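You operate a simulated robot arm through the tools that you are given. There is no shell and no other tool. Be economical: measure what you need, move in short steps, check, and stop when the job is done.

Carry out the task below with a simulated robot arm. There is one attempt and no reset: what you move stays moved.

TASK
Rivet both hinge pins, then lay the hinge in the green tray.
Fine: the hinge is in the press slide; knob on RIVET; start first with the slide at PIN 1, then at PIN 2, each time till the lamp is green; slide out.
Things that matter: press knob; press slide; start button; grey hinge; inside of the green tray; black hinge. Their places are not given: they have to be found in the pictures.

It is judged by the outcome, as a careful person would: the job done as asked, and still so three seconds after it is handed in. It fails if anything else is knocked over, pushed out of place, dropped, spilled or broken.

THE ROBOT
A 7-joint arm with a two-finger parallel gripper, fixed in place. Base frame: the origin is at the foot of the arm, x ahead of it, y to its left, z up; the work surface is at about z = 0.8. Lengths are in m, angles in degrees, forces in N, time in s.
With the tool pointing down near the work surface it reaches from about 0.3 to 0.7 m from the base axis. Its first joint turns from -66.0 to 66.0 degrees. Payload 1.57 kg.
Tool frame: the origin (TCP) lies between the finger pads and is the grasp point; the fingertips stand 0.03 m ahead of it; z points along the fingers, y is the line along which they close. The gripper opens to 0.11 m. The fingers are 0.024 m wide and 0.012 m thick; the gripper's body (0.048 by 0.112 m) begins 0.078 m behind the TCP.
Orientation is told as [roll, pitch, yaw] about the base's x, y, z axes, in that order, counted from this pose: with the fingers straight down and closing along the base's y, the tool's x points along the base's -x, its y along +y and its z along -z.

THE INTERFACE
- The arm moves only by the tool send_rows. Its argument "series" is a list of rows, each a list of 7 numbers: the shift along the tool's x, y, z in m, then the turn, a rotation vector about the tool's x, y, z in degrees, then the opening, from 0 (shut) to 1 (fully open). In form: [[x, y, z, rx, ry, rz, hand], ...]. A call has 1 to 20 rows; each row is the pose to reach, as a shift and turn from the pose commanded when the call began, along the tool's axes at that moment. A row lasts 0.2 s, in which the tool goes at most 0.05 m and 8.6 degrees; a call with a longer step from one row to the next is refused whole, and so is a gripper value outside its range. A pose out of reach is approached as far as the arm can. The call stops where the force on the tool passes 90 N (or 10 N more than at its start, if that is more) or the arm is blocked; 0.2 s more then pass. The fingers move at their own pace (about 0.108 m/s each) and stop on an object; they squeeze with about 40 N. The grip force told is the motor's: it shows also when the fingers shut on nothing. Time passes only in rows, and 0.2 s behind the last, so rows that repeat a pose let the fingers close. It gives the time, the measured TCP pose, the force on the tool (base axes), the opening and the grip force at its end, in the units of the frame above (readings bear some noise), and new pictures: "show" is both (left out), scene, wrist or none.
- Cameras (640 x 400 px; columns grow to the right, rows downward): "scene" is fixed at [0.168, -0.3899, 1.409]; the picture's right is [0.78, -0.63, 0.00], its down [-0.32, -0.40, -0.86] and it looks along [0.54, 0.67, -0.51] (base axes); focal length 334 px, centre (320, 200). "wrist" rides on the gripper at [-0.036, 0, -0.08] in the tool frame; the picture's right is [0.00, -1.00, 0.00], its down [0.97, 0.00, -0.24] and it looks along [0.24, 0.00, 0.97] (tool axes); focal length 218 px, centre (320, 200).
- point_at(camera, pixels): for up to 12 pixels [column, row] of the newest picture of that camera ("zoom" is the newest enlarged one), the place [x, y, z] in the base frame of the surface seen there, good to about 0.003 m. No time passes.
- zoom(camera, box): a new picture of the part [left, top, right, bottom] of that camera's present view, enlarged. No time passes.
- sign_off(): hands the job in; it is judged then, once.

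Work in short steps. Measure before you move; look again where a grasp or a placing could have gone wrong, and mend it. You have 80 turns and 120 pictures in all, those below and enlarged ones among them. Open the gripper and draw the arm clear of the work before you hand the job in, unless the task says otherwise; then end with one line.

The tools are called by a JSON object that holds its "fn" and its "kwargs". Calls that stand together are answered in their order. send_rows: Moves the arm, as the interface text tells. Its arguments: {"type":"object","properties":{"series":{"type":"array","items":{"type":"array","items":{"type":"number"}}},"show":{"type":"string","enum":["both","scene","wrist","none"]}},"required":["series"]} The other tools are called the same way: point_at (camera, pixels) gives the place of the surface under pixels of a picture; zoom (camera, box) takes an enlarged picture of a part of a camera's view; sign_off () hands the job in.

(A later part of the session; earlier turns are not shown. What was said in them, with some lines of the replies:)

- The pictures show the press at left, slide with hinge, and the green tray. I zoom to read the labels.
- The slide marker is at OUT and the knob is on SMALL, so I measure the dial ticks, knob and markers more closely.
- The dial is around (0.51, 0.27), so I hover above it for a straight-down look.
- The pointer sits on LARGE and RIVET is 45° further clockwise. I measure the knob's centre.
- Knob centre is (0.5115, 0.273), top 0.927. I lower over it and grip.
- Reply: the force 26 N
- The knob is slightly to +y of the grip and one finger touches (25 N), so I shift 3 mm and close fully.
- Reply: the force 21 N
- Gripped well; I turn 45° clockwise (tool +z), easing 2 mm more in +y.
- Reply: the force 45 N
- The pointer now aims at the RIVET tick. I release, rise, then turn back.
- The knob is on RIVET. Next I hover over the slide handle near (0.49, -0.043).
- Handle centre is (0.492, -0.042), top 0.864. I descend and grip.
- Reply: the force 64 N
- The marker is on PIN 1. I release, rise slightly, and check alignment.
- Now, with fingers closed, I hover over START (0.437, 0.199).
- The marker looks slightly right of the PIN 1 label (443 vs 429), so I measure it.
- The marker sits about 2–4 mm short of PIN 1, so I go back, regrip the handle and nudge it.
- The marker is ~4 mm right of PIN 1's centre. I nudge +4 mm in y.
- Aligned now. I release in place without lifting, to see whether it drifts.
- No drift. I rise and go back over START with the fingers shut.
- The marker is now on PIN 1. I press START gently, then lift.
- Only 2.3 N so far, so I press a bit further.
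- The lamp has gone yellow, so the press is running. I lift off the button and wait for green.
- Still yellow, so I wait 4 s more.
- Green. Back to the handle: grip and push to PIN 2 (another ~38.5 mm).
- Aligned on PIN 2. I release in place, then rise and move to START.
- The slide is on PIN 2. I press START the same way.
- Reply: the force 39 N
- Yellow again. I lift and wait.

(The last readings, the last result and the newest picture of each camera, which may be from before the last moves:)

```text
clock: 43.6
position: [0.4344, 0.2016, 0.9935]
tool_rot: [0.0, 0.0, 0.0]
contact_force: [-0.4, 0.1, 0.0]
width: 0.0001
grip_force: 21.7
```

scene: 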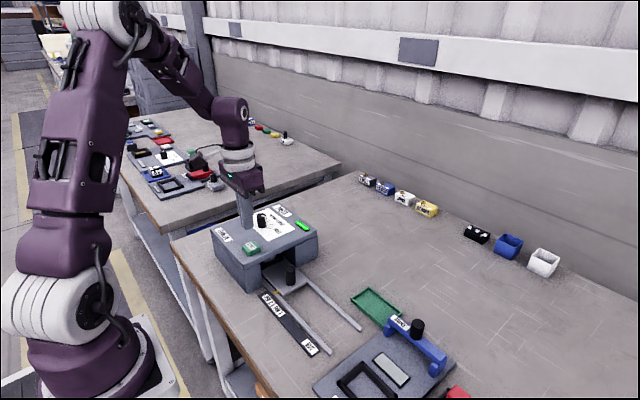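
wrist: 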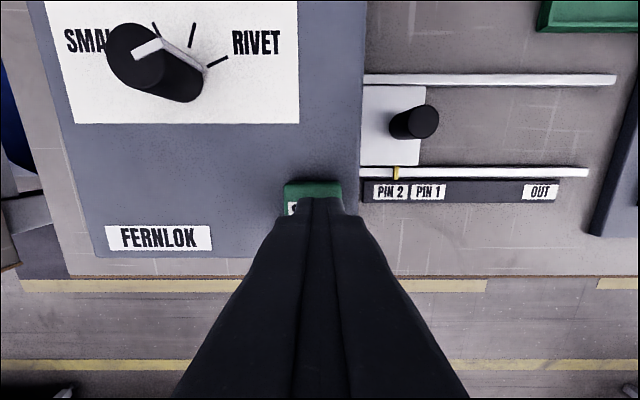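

Green. I grip the handle and pull the slide out to OUT.

{"fn": "send_rows", "kwargs": {"series": [[-0.028, -0.04, 0, 0, 0, 0, 0.2], [-0.056, -0.081, 0, 0, 0, 0, 0.4], [-0.056, -0.081, 0.0, 0, 0, 0, 0.4], [-0.056, -0.081, 0.045, 0, 0, 0, 0.4], [-0.056, -0.081, 0.09, 0, 0, 0, 0.4], [-0.056, -0.081, 0.13, 0, 0, 0, 0.4], [-0.056, -0.081, 0.13, 0, 0, 0, 0.2], [-0.056, -0.081, 0.13, 0, 0, 0, 0.1], [-0.056, -0.081, 0.13, 0, 0, 0, 0.1], [-0.056, -0.11, 0.13, 0, 0, 0, 0.1], [-0.056, -0.14, 0.13, 0, 0, 0, 0.1], [-0.056, -0.17, 0.13, 0, 0, 0, 0.1], [-0.056, -0.2, 0.13, 0, 0, 0, 0.1], [-0.056, -0.225, 0.13, 0, 0, 0, 0.1], [-0.056, -0.241, 0.13, 0, 0, 0, 0.1], [-0.056, -0.241, 0.13, 0, 0, 0, 0.1]], "show": "wrist"}}

{"fn": "zoom", "kwargs": {"camera": "wrist", "box": [260, 180, 380, 310]}}

```text
clock: 47.0
position: [0.4909, -0.039, 0.8625]
tool_rot: [0.0, -0.1, 0.0]
contact_force: [-10.0, -1.1, 24.4]
width: 0.0232
grip_force: 35.6
```

wrist: 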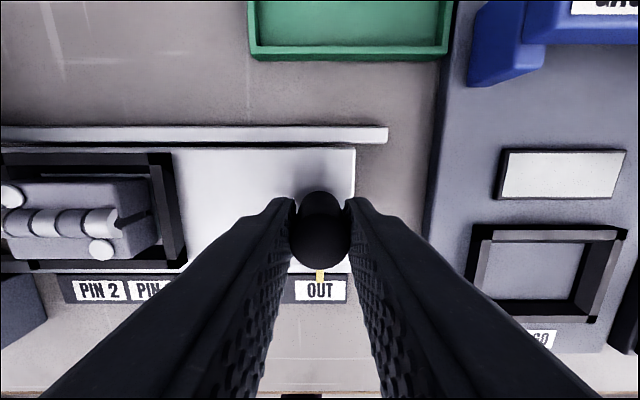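

```text
3.08 times, centred on (320, 245) of wrist
```

zoom: 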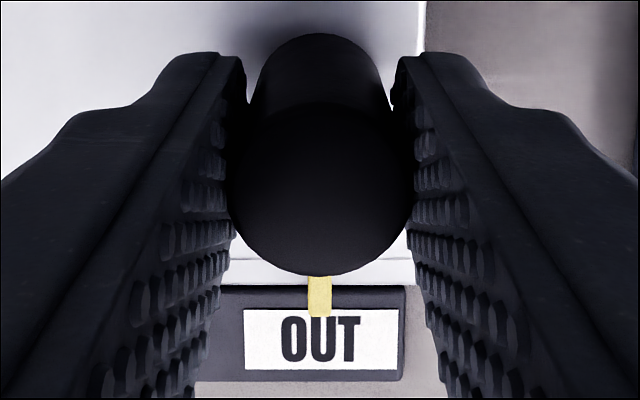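

Slide is at OUT and both pins look flattened. I release, rise, and hover beside the hinge to measure it.

{"fn": "send_rows", "kwargs": {"series": [[0, 0, 0, 0, 0, 0, 0.25], [0, 0, 0, 0, 0, 0, 0.4], [0, 0, 0, 0, 0, 0, 0.5], [0, 0, 0, 0, 0, 0, 0.5], [0, 0, -0.045, 0, 0, 0, 0.5], [0, 0, -0.09, 0, 0, 0, 0.5], [0, 0, -0.13, 0, 0, 0, 0.6], [0, 0.04, -0.16, 0, 0, 0, 0.8], [0.01, 0.08, -0.17, 0, 0, 0, 1], [0.02, 0.115, -0.17, 0, 0, 0, 1], [0.02, 0.115, -0.17, 0, 0, 0, 1]], "show": "wrist"}}

{"fn": "zoom", "kwargs": {"camera": "wrist", "box": [260, 110, 400, 200]}}

```text
clock: 49.4
position: [0.4713, 0.0742, 1.0381]
tool_rot: [0.1, 0.0, 0.1]
contact_force: [0.5, 0.2, -0.2]
width: 0.11
grip_force: 0.1
```

wrist: 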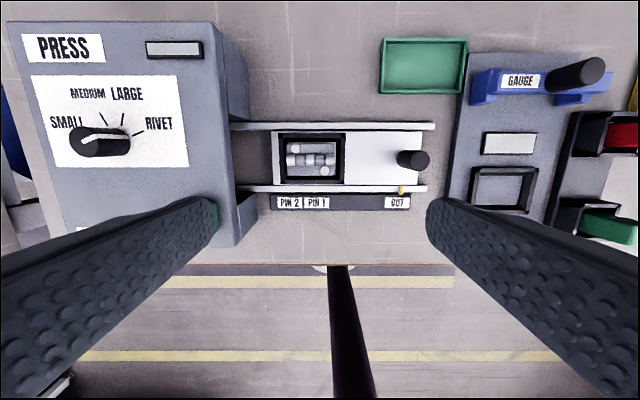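

```text
4.44 times, centred on (330, 155) of wrist
```

zoom: 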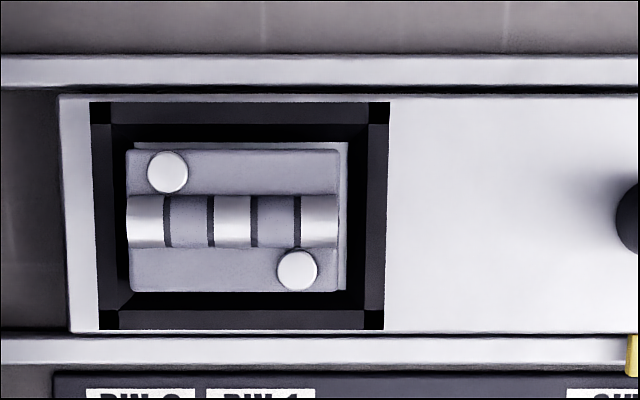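

Both pins are riveted. I measure the hinge, nest and tray.

{"fn": "point_at", "kwargs": {"camera": "zoom", "pixels": [[131, 165], [335, 165], [131, 280], [335, 280], [235, 155], [235, 288], [232, 220], [103, 220], [374, 220], [235, 112], [235, 322], [343, 200]]}}

{"fn": "point_at", "kwargs": {"camera": "wrist", "pixels": [[425, 66], [384, 66], [465, 66], [425, 41], [425, 91], [390, 66], [458, 66], [425, 46], [425, 84], [488, 90], [487, 78]]}}

{"fn": "zoom", "kwargs": {"camera": "scene", "box": [250, 250, 410, 350]}}

```text
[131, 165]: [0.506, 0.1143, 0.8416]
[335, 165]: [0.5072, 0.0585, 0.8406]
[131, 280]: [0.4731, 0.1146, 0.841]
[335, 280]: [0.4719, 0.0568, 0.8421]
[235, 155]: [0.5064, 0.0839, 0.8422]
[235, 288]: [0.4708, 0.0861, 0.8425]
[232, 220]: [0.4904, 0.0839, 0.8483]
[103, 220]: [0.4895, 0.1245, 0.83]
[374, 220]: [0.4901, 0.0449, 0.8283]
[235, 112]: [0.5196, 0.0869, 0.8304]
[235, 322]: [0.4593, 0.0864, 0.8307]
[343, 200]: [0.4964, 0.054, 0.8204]
```

```text
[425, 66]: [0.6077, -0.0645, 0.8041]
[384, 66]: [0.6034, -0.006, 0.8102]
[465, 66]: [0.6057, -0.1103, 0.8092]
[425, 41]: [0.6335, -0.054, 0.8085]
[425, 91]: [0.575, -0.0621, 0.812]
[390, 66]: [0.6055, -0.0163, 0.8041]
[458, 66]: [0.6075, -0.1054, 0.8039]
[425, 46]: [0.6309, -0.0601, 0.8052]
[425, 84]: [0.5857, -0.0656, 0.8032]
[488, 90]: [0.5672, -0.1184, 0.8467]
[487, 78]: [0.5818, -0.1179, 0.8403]
```

```text
4.00 times, centred on (330, 300) of scene
```

zoom: 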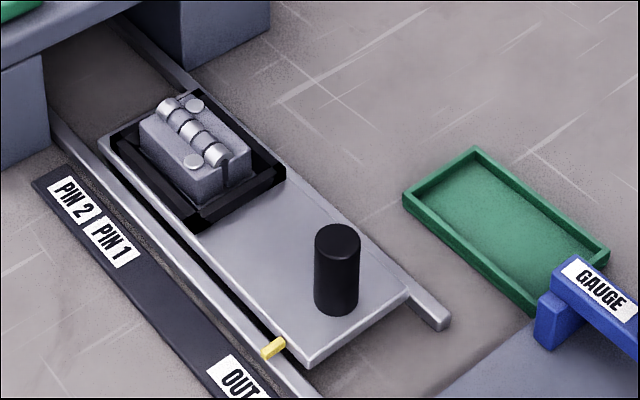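

Hinge centre (0.489, 0.086), 58 mm along y, top 0.8415, nest walls 0.830. I come down over it, ending with tips just above the walls.

{"fn": "send_rows", "kwargs": {"series": [[-0.018, 0.0115, 0.04, 0, 0, 0, 0.8], [-0.018, 0.0115, 0.085, 0, 0, 0, 0.8], [-0.018, 0.0115, 0.13, 0, 0, 0, 0.8], [-0.018, 0.0115, 0.16, 0, 0, 0, 0.8], [-0.018, 0.0115, 0.174, 0, 0, 0, 0.8], [-0.018, 0.0115, 0.174, 0, 0, 0, 0.8]], "show": "both"}}

{"fn": "zoom", "kwargs": {"camera": "scene", "box": [230, 220, 350, 320]}}

```text
clock: 50.8
position: [0.4857, 0.0852, 0.861]
tool_rot: [0.0, 0.0, 0.0]
contact_force: [-0.5, 0.0, 0.2]
width: 0.088
grip_force: 0.2
```

scene: 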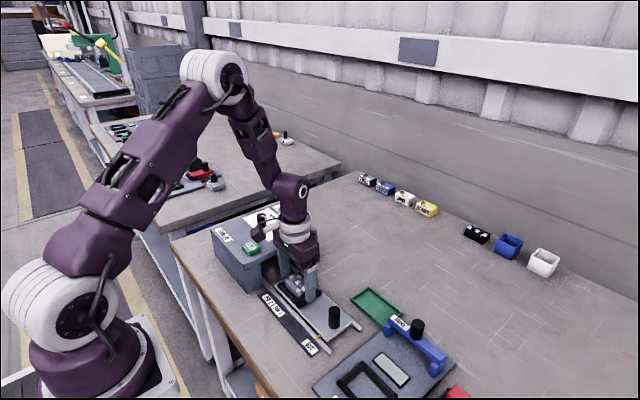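
wrist: 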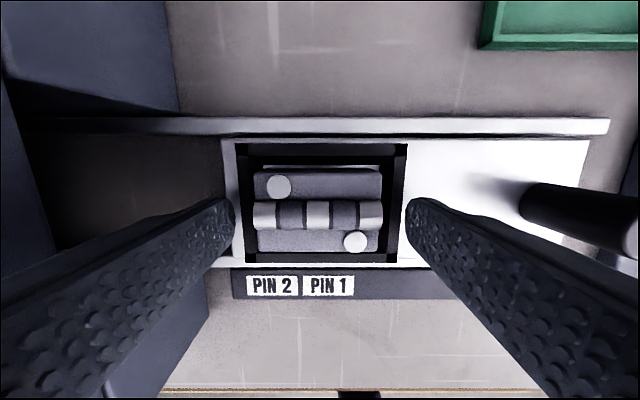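

```text
4.00 times, centred on (290, 270) of scene
```

zoom: 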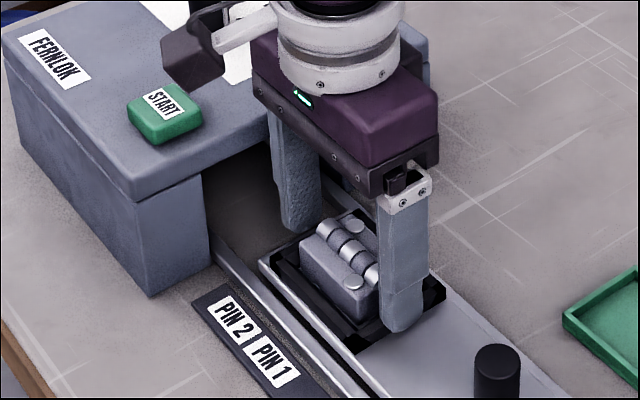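

Well centred. I shift 3 mm in x, rise 1.5 mm for wall clearance, and close.

{"fn": "send_rows", "kwargs": {"series": [[-0.003, 0, -0.0015, 0, 0, 0, 0.8], [-0.003, 0, -0.0015, 0, 0, 0, 0.65], [-0.003, 0, -0.0015, 0, 0, 0, 0.55], [-0.003, 0, -0.0015, 0, 0, 0, 0.45], [-0.003, 0, -0.0015, 0, 0, 0, 0.4], [-0.003, 0, -0.0015, 0, 0, 0, 0.4]], "show": "wrist"}}

```text
clock: 52.2
position: [0.4897, 0.0858, 0.8626]
tool_rot: [0.0, 0.0, 0.0]
contact_force: [0.8, -0.6, -0.3]
width: 0.0596
grip_force: 39.6
```

wrist: 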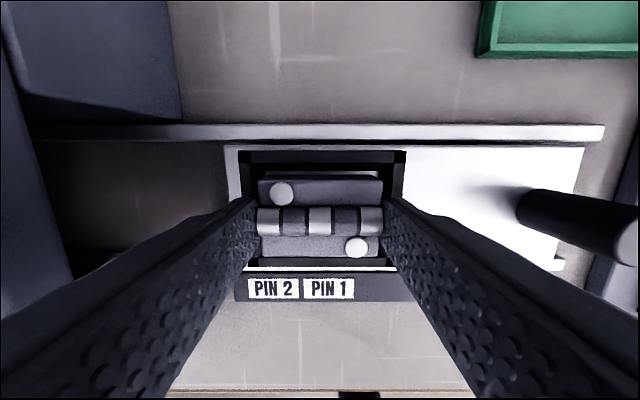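

Gripped at 0.0596 wide with 39.6 N. I lift straight up slowly.

{"fn": "send_rows", "kwargs": {"series": [[0, 0, -0.01, 0, 0, 0, 0.4], [0, 0, -0.025, 0, 0, 0, 0.4], [0, 0, -0.045, 0, 0, 0, 0.4], [0, 0, -0.07, 0, 0, 0, 0.4], [0, 0, -0.09, 0, 0, 0, 0.4], [0, 0, -0.09, 0, 0, 0, 0.4]], "show": "both"}}

{"fn": "zoom", "kwargs": {"camera": "scene", "box": [230, 190, 350, 290]}}

```text
clock: 53.6
position: [0.4889, 0.0859, 0.9517]
tool_rot: [0.0, 0.0, 0.0]
contact_force: [0.4, -0.5, -1.1]
width: 0.0595
grip_force: 40.6
```

scene: 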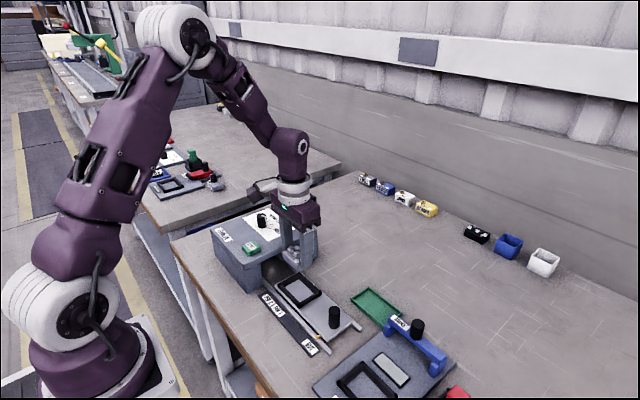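
wrist: 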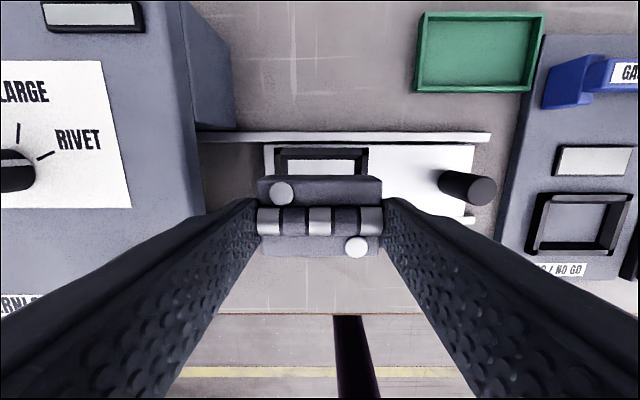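

```text
4.00 times, centred on (290, 240) of scene
```

zoom: 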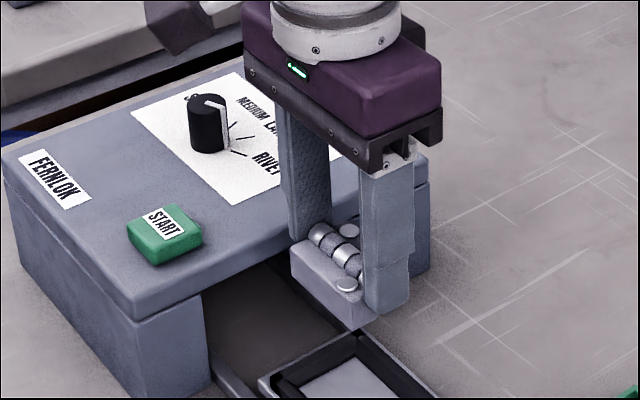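

The hinge is held level. I move above the tray at about (0.606, -0.058).

{"fn": "send_rows", "kwargs": {"series": [[-0.025, -0.03, -0.01, 0, 0, 0, 0.4], [-0.05, -0.06, -0.01, 0, 0, 0, 0.4], [-0.075, -0.09, -0.01, 0, 0, 0, 0.4], [-0.1, -0.12, -0.01, 0, 0, 0, 0.4], [-0.117, -0.143, -0.01, 0, 0, 0, 0.4], [-0.117, -0.143, -0.01, 0, 0, 0, 0.4]], "show": "both"}}

{"fn": "zoom", "kwargs": {"camera": "scene", "box": [310, 230, 470, 350]}}

```text
clock: 55.0
position: [0.6066, -0.0587, 0.9608]
tool_rot: [0.1, 0.1, 0.1]
contact_force: [1.1, 0.1, -0.4]
width: 0.0594
grip_force: 40.1
```

scene: 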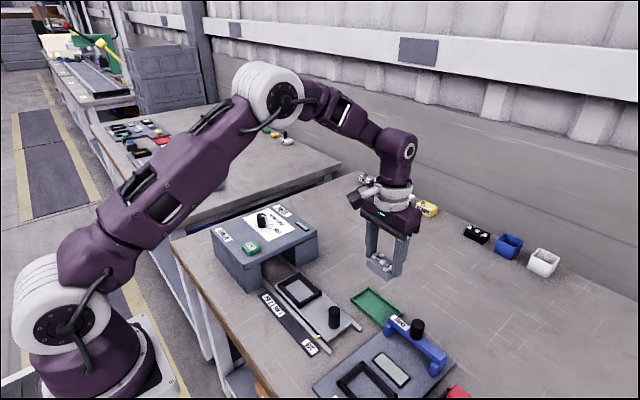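
wrist: 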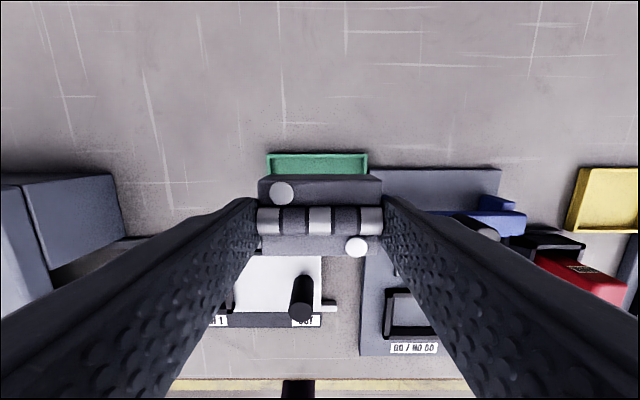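

```text
3.33 times, centred on (390, 290) of scene
```

zoom: 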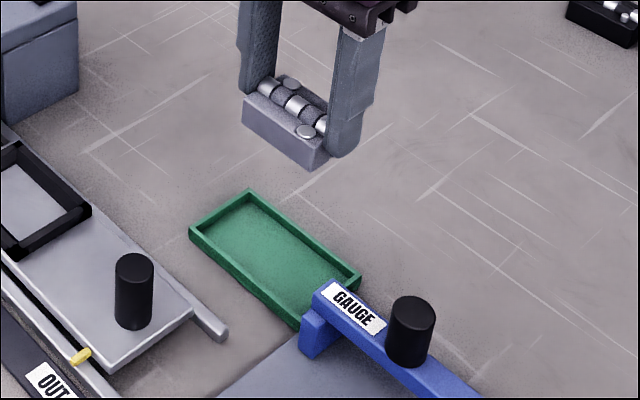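

{"fn": "point_at", "kwargs": {"camera": "zoom", "pixels": [[249, 204], [204, 236], [345, 280], [293, 312], [265, 258], [249, 193], [191, 232], [360, 275], [318, 290], [410, 310], [340, 300]]}}

{"fn": "point_at", "kwargs": {"camera": "wrist", "pixels": [[268, 165], [366, 165], [318, 154], [318, 160]]}}

```text
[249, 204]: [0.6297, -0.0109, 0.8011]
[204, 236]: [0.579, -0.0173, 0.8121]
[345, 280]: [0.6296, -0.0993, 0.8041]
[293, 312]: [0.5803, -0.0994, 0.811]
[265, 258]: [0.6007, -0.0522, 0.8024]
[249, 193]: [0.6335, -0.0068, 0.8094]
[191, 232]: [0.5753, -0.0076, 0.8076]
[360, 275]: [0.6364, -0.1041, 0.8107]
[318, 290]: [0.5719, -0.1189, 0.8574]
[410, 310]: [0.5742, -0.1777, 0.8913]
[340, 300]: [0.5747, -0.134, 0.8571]
```

```text
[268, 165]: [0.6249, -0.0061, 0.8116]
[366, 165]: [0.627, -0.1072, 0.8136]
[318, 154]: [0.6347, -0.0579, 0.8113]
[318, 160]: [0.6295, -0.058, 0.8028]
```

The tray's centre is (0.605, -0.057), floor 0.803, and the hinge's bottom is 42 mm below the TCP. I lower to just above the floor, then creep to contact.

{"fn": "send_rows", "kwargs": {"series": [[0.0015, 0.002, 0.04, 0, 0, 0, 0.4], [0.0015, 0.002, 0.075, 0, 0, 0, 0.4], [0.0015, 0.002, 0.1, 0, 0, 0, 0.4], [0.0015, 0.002, 0.109, 0, 0, 0, 0.4], [0.0015, 0.002, 0.112, 0, 0, 0, 0.4], [0.0015, 0.002, 0.114, 0, 0, 0, 0.4], [0.0015, 0.002, 0.115, 0, 0, 0, 0.4]], "show": "both"}}

{"fn": "zoom", "kwargs": {"camera": "scene", "box": [310, 230, 470, 350]}}

```text
clock: 56.6
position: [0.608, -0.054, 0.8464]
tool_rot: [0.0, 0.0, 0.0]
contact_force: [-1.9, 1.8, 7.5]
width: 0.0595
grip_force: 40.5
```

scene: 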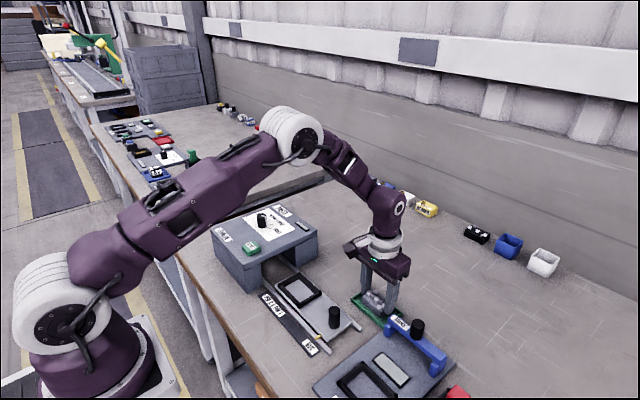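
wrist: 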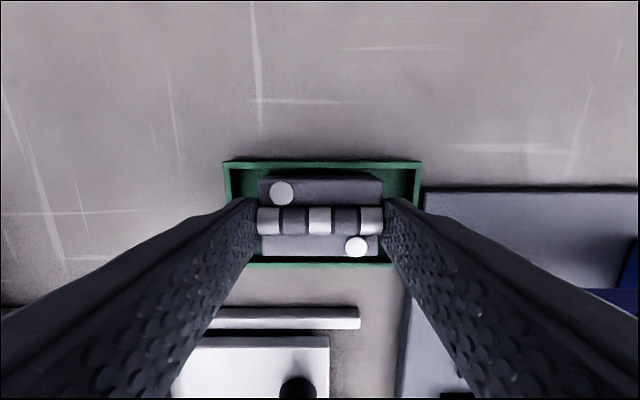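

```text
3.33 times, centred on (390, 290) of scene
```

zoom: 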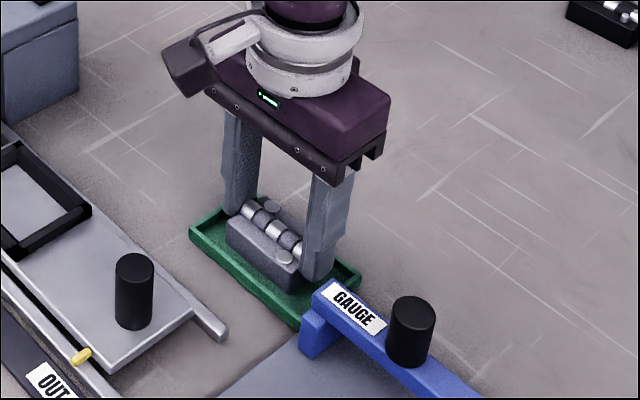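

The hinge rests on the tray floor (7.5 N). I open modestly, wait, then rise.

{"fn": "send_rows", "kwargs": {"series": [[0, 0, 0, 0, 0, 0, 0.6], [0, 0, 0, 0, 0, 0, 0.66], [0, 0, 0, 0, 0, 0, 0.66], [0, 0, 0, 0, 0, 0, 0.66], [0, 0, -0.03, 0, 0, 0, 0.66], [0, 0, -0.07, 0, 0, 0, 0.66], [0, 0, -0.12, 0, 0, 0, 0.66], [0.04, 0.02, -0.14, 0, 0, 0, 0.8], [0.08, 0.04, -0.16, 0, 0, 0, 1], [0.12, 0.06, -0.18, 0, 0, 0, 1], [0.12, 0.06, -0.18, 0, 0, 0, 1]], "show": "both"}}

{"fn": "zoom", "kwargs": {"camera": "scene", "box": [210, 190, 450, 370]}}

```text
clock: 59.0
position: [0.4842, 0.0071, 1.0214]
tool_rot: [0.0, 0.1, -0.1]
contact_force: [0.5, 0.3, 0.3]
width: 0.1098
grip_force: 0.0
```

scene: 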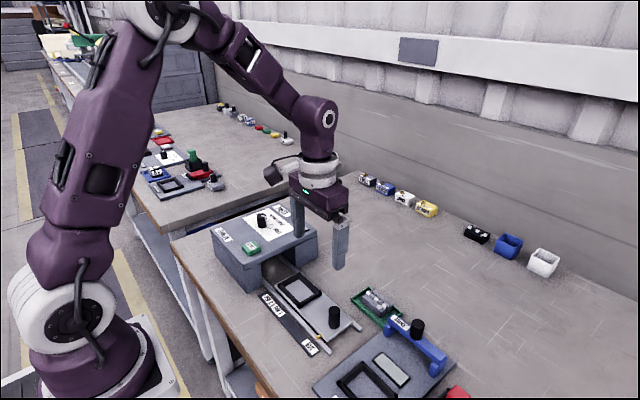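
wrist: 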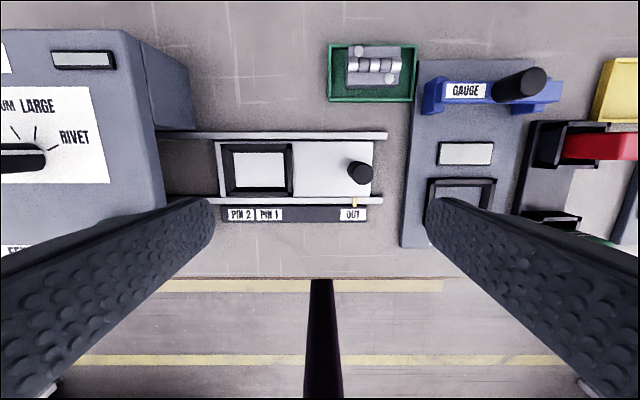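

```text
2.22 times, centred on (330, 280) of scene
```

zoom: 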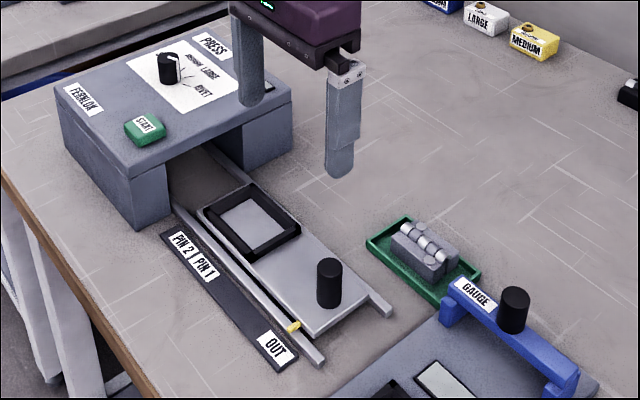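

{"fn": "zoom", "kwargs": {"camera": "wrist", "box": [315, 30, 435, 110]}}

{"fn": "zoom", "kwargs": {"camera": "scene", "box": [340, 275, 410, 325]}}

```text
5.00 times, centred on (375, 70) of wrist
```

zoom: 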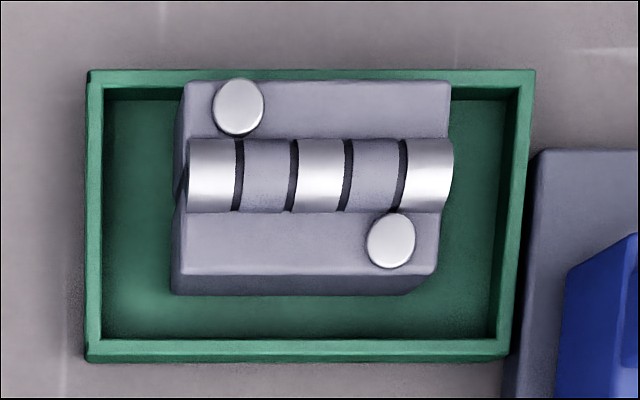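

```text
8.00 times, centred on (375, 300) of scene
```

zoom: 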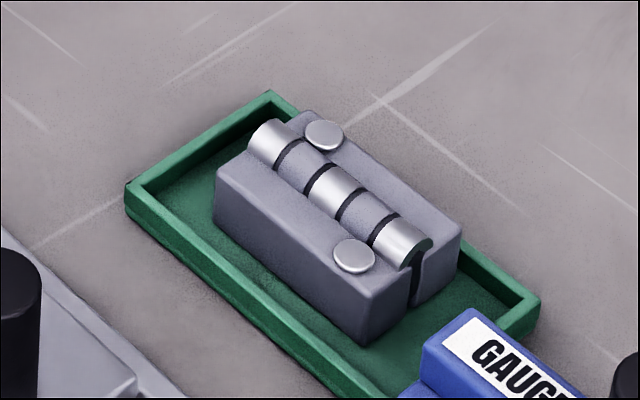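

{"fn": "point_at", "kwargs": {"camera": "zoom", "pixels": [[300, 120], [450, 232], [225, 170], [370, 285], [365, 335], [220, 220]]}}

{"fn": "point_at", "kwargs": {"camera": "wrist", "pixels": [[352, 50], [400, 50], [355, 82], [398, 82], [375, 87]]}}

```text
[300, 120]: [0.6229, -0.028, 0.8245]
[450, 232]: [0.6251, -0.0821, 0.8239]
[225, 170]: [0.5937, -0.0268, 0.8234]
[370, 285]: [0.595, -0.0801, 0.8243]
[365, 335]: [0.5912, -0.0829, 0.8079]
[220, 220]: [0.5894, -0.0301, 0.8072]
```

```text
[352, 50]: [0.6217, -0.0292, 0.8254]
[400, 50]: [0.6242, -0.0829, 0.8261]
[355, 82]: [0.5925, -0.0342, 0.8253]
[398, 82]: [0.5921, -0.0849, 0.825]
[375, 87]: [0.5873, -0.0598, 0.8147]
```

The hinge lies flat and level at 0.825 inside the tray, the slide is at OUT, and the arm is clear with the gripper open. I hand in.

{"fn": "sign_off", "kwargs": {}}

```text
The job is handed in.
```

Both hinge pins are riveted (PIN 1 first, then PIN 2, each until the lamp went green), and the grey hinge lies flat in the green tray with the slide back at OUT.
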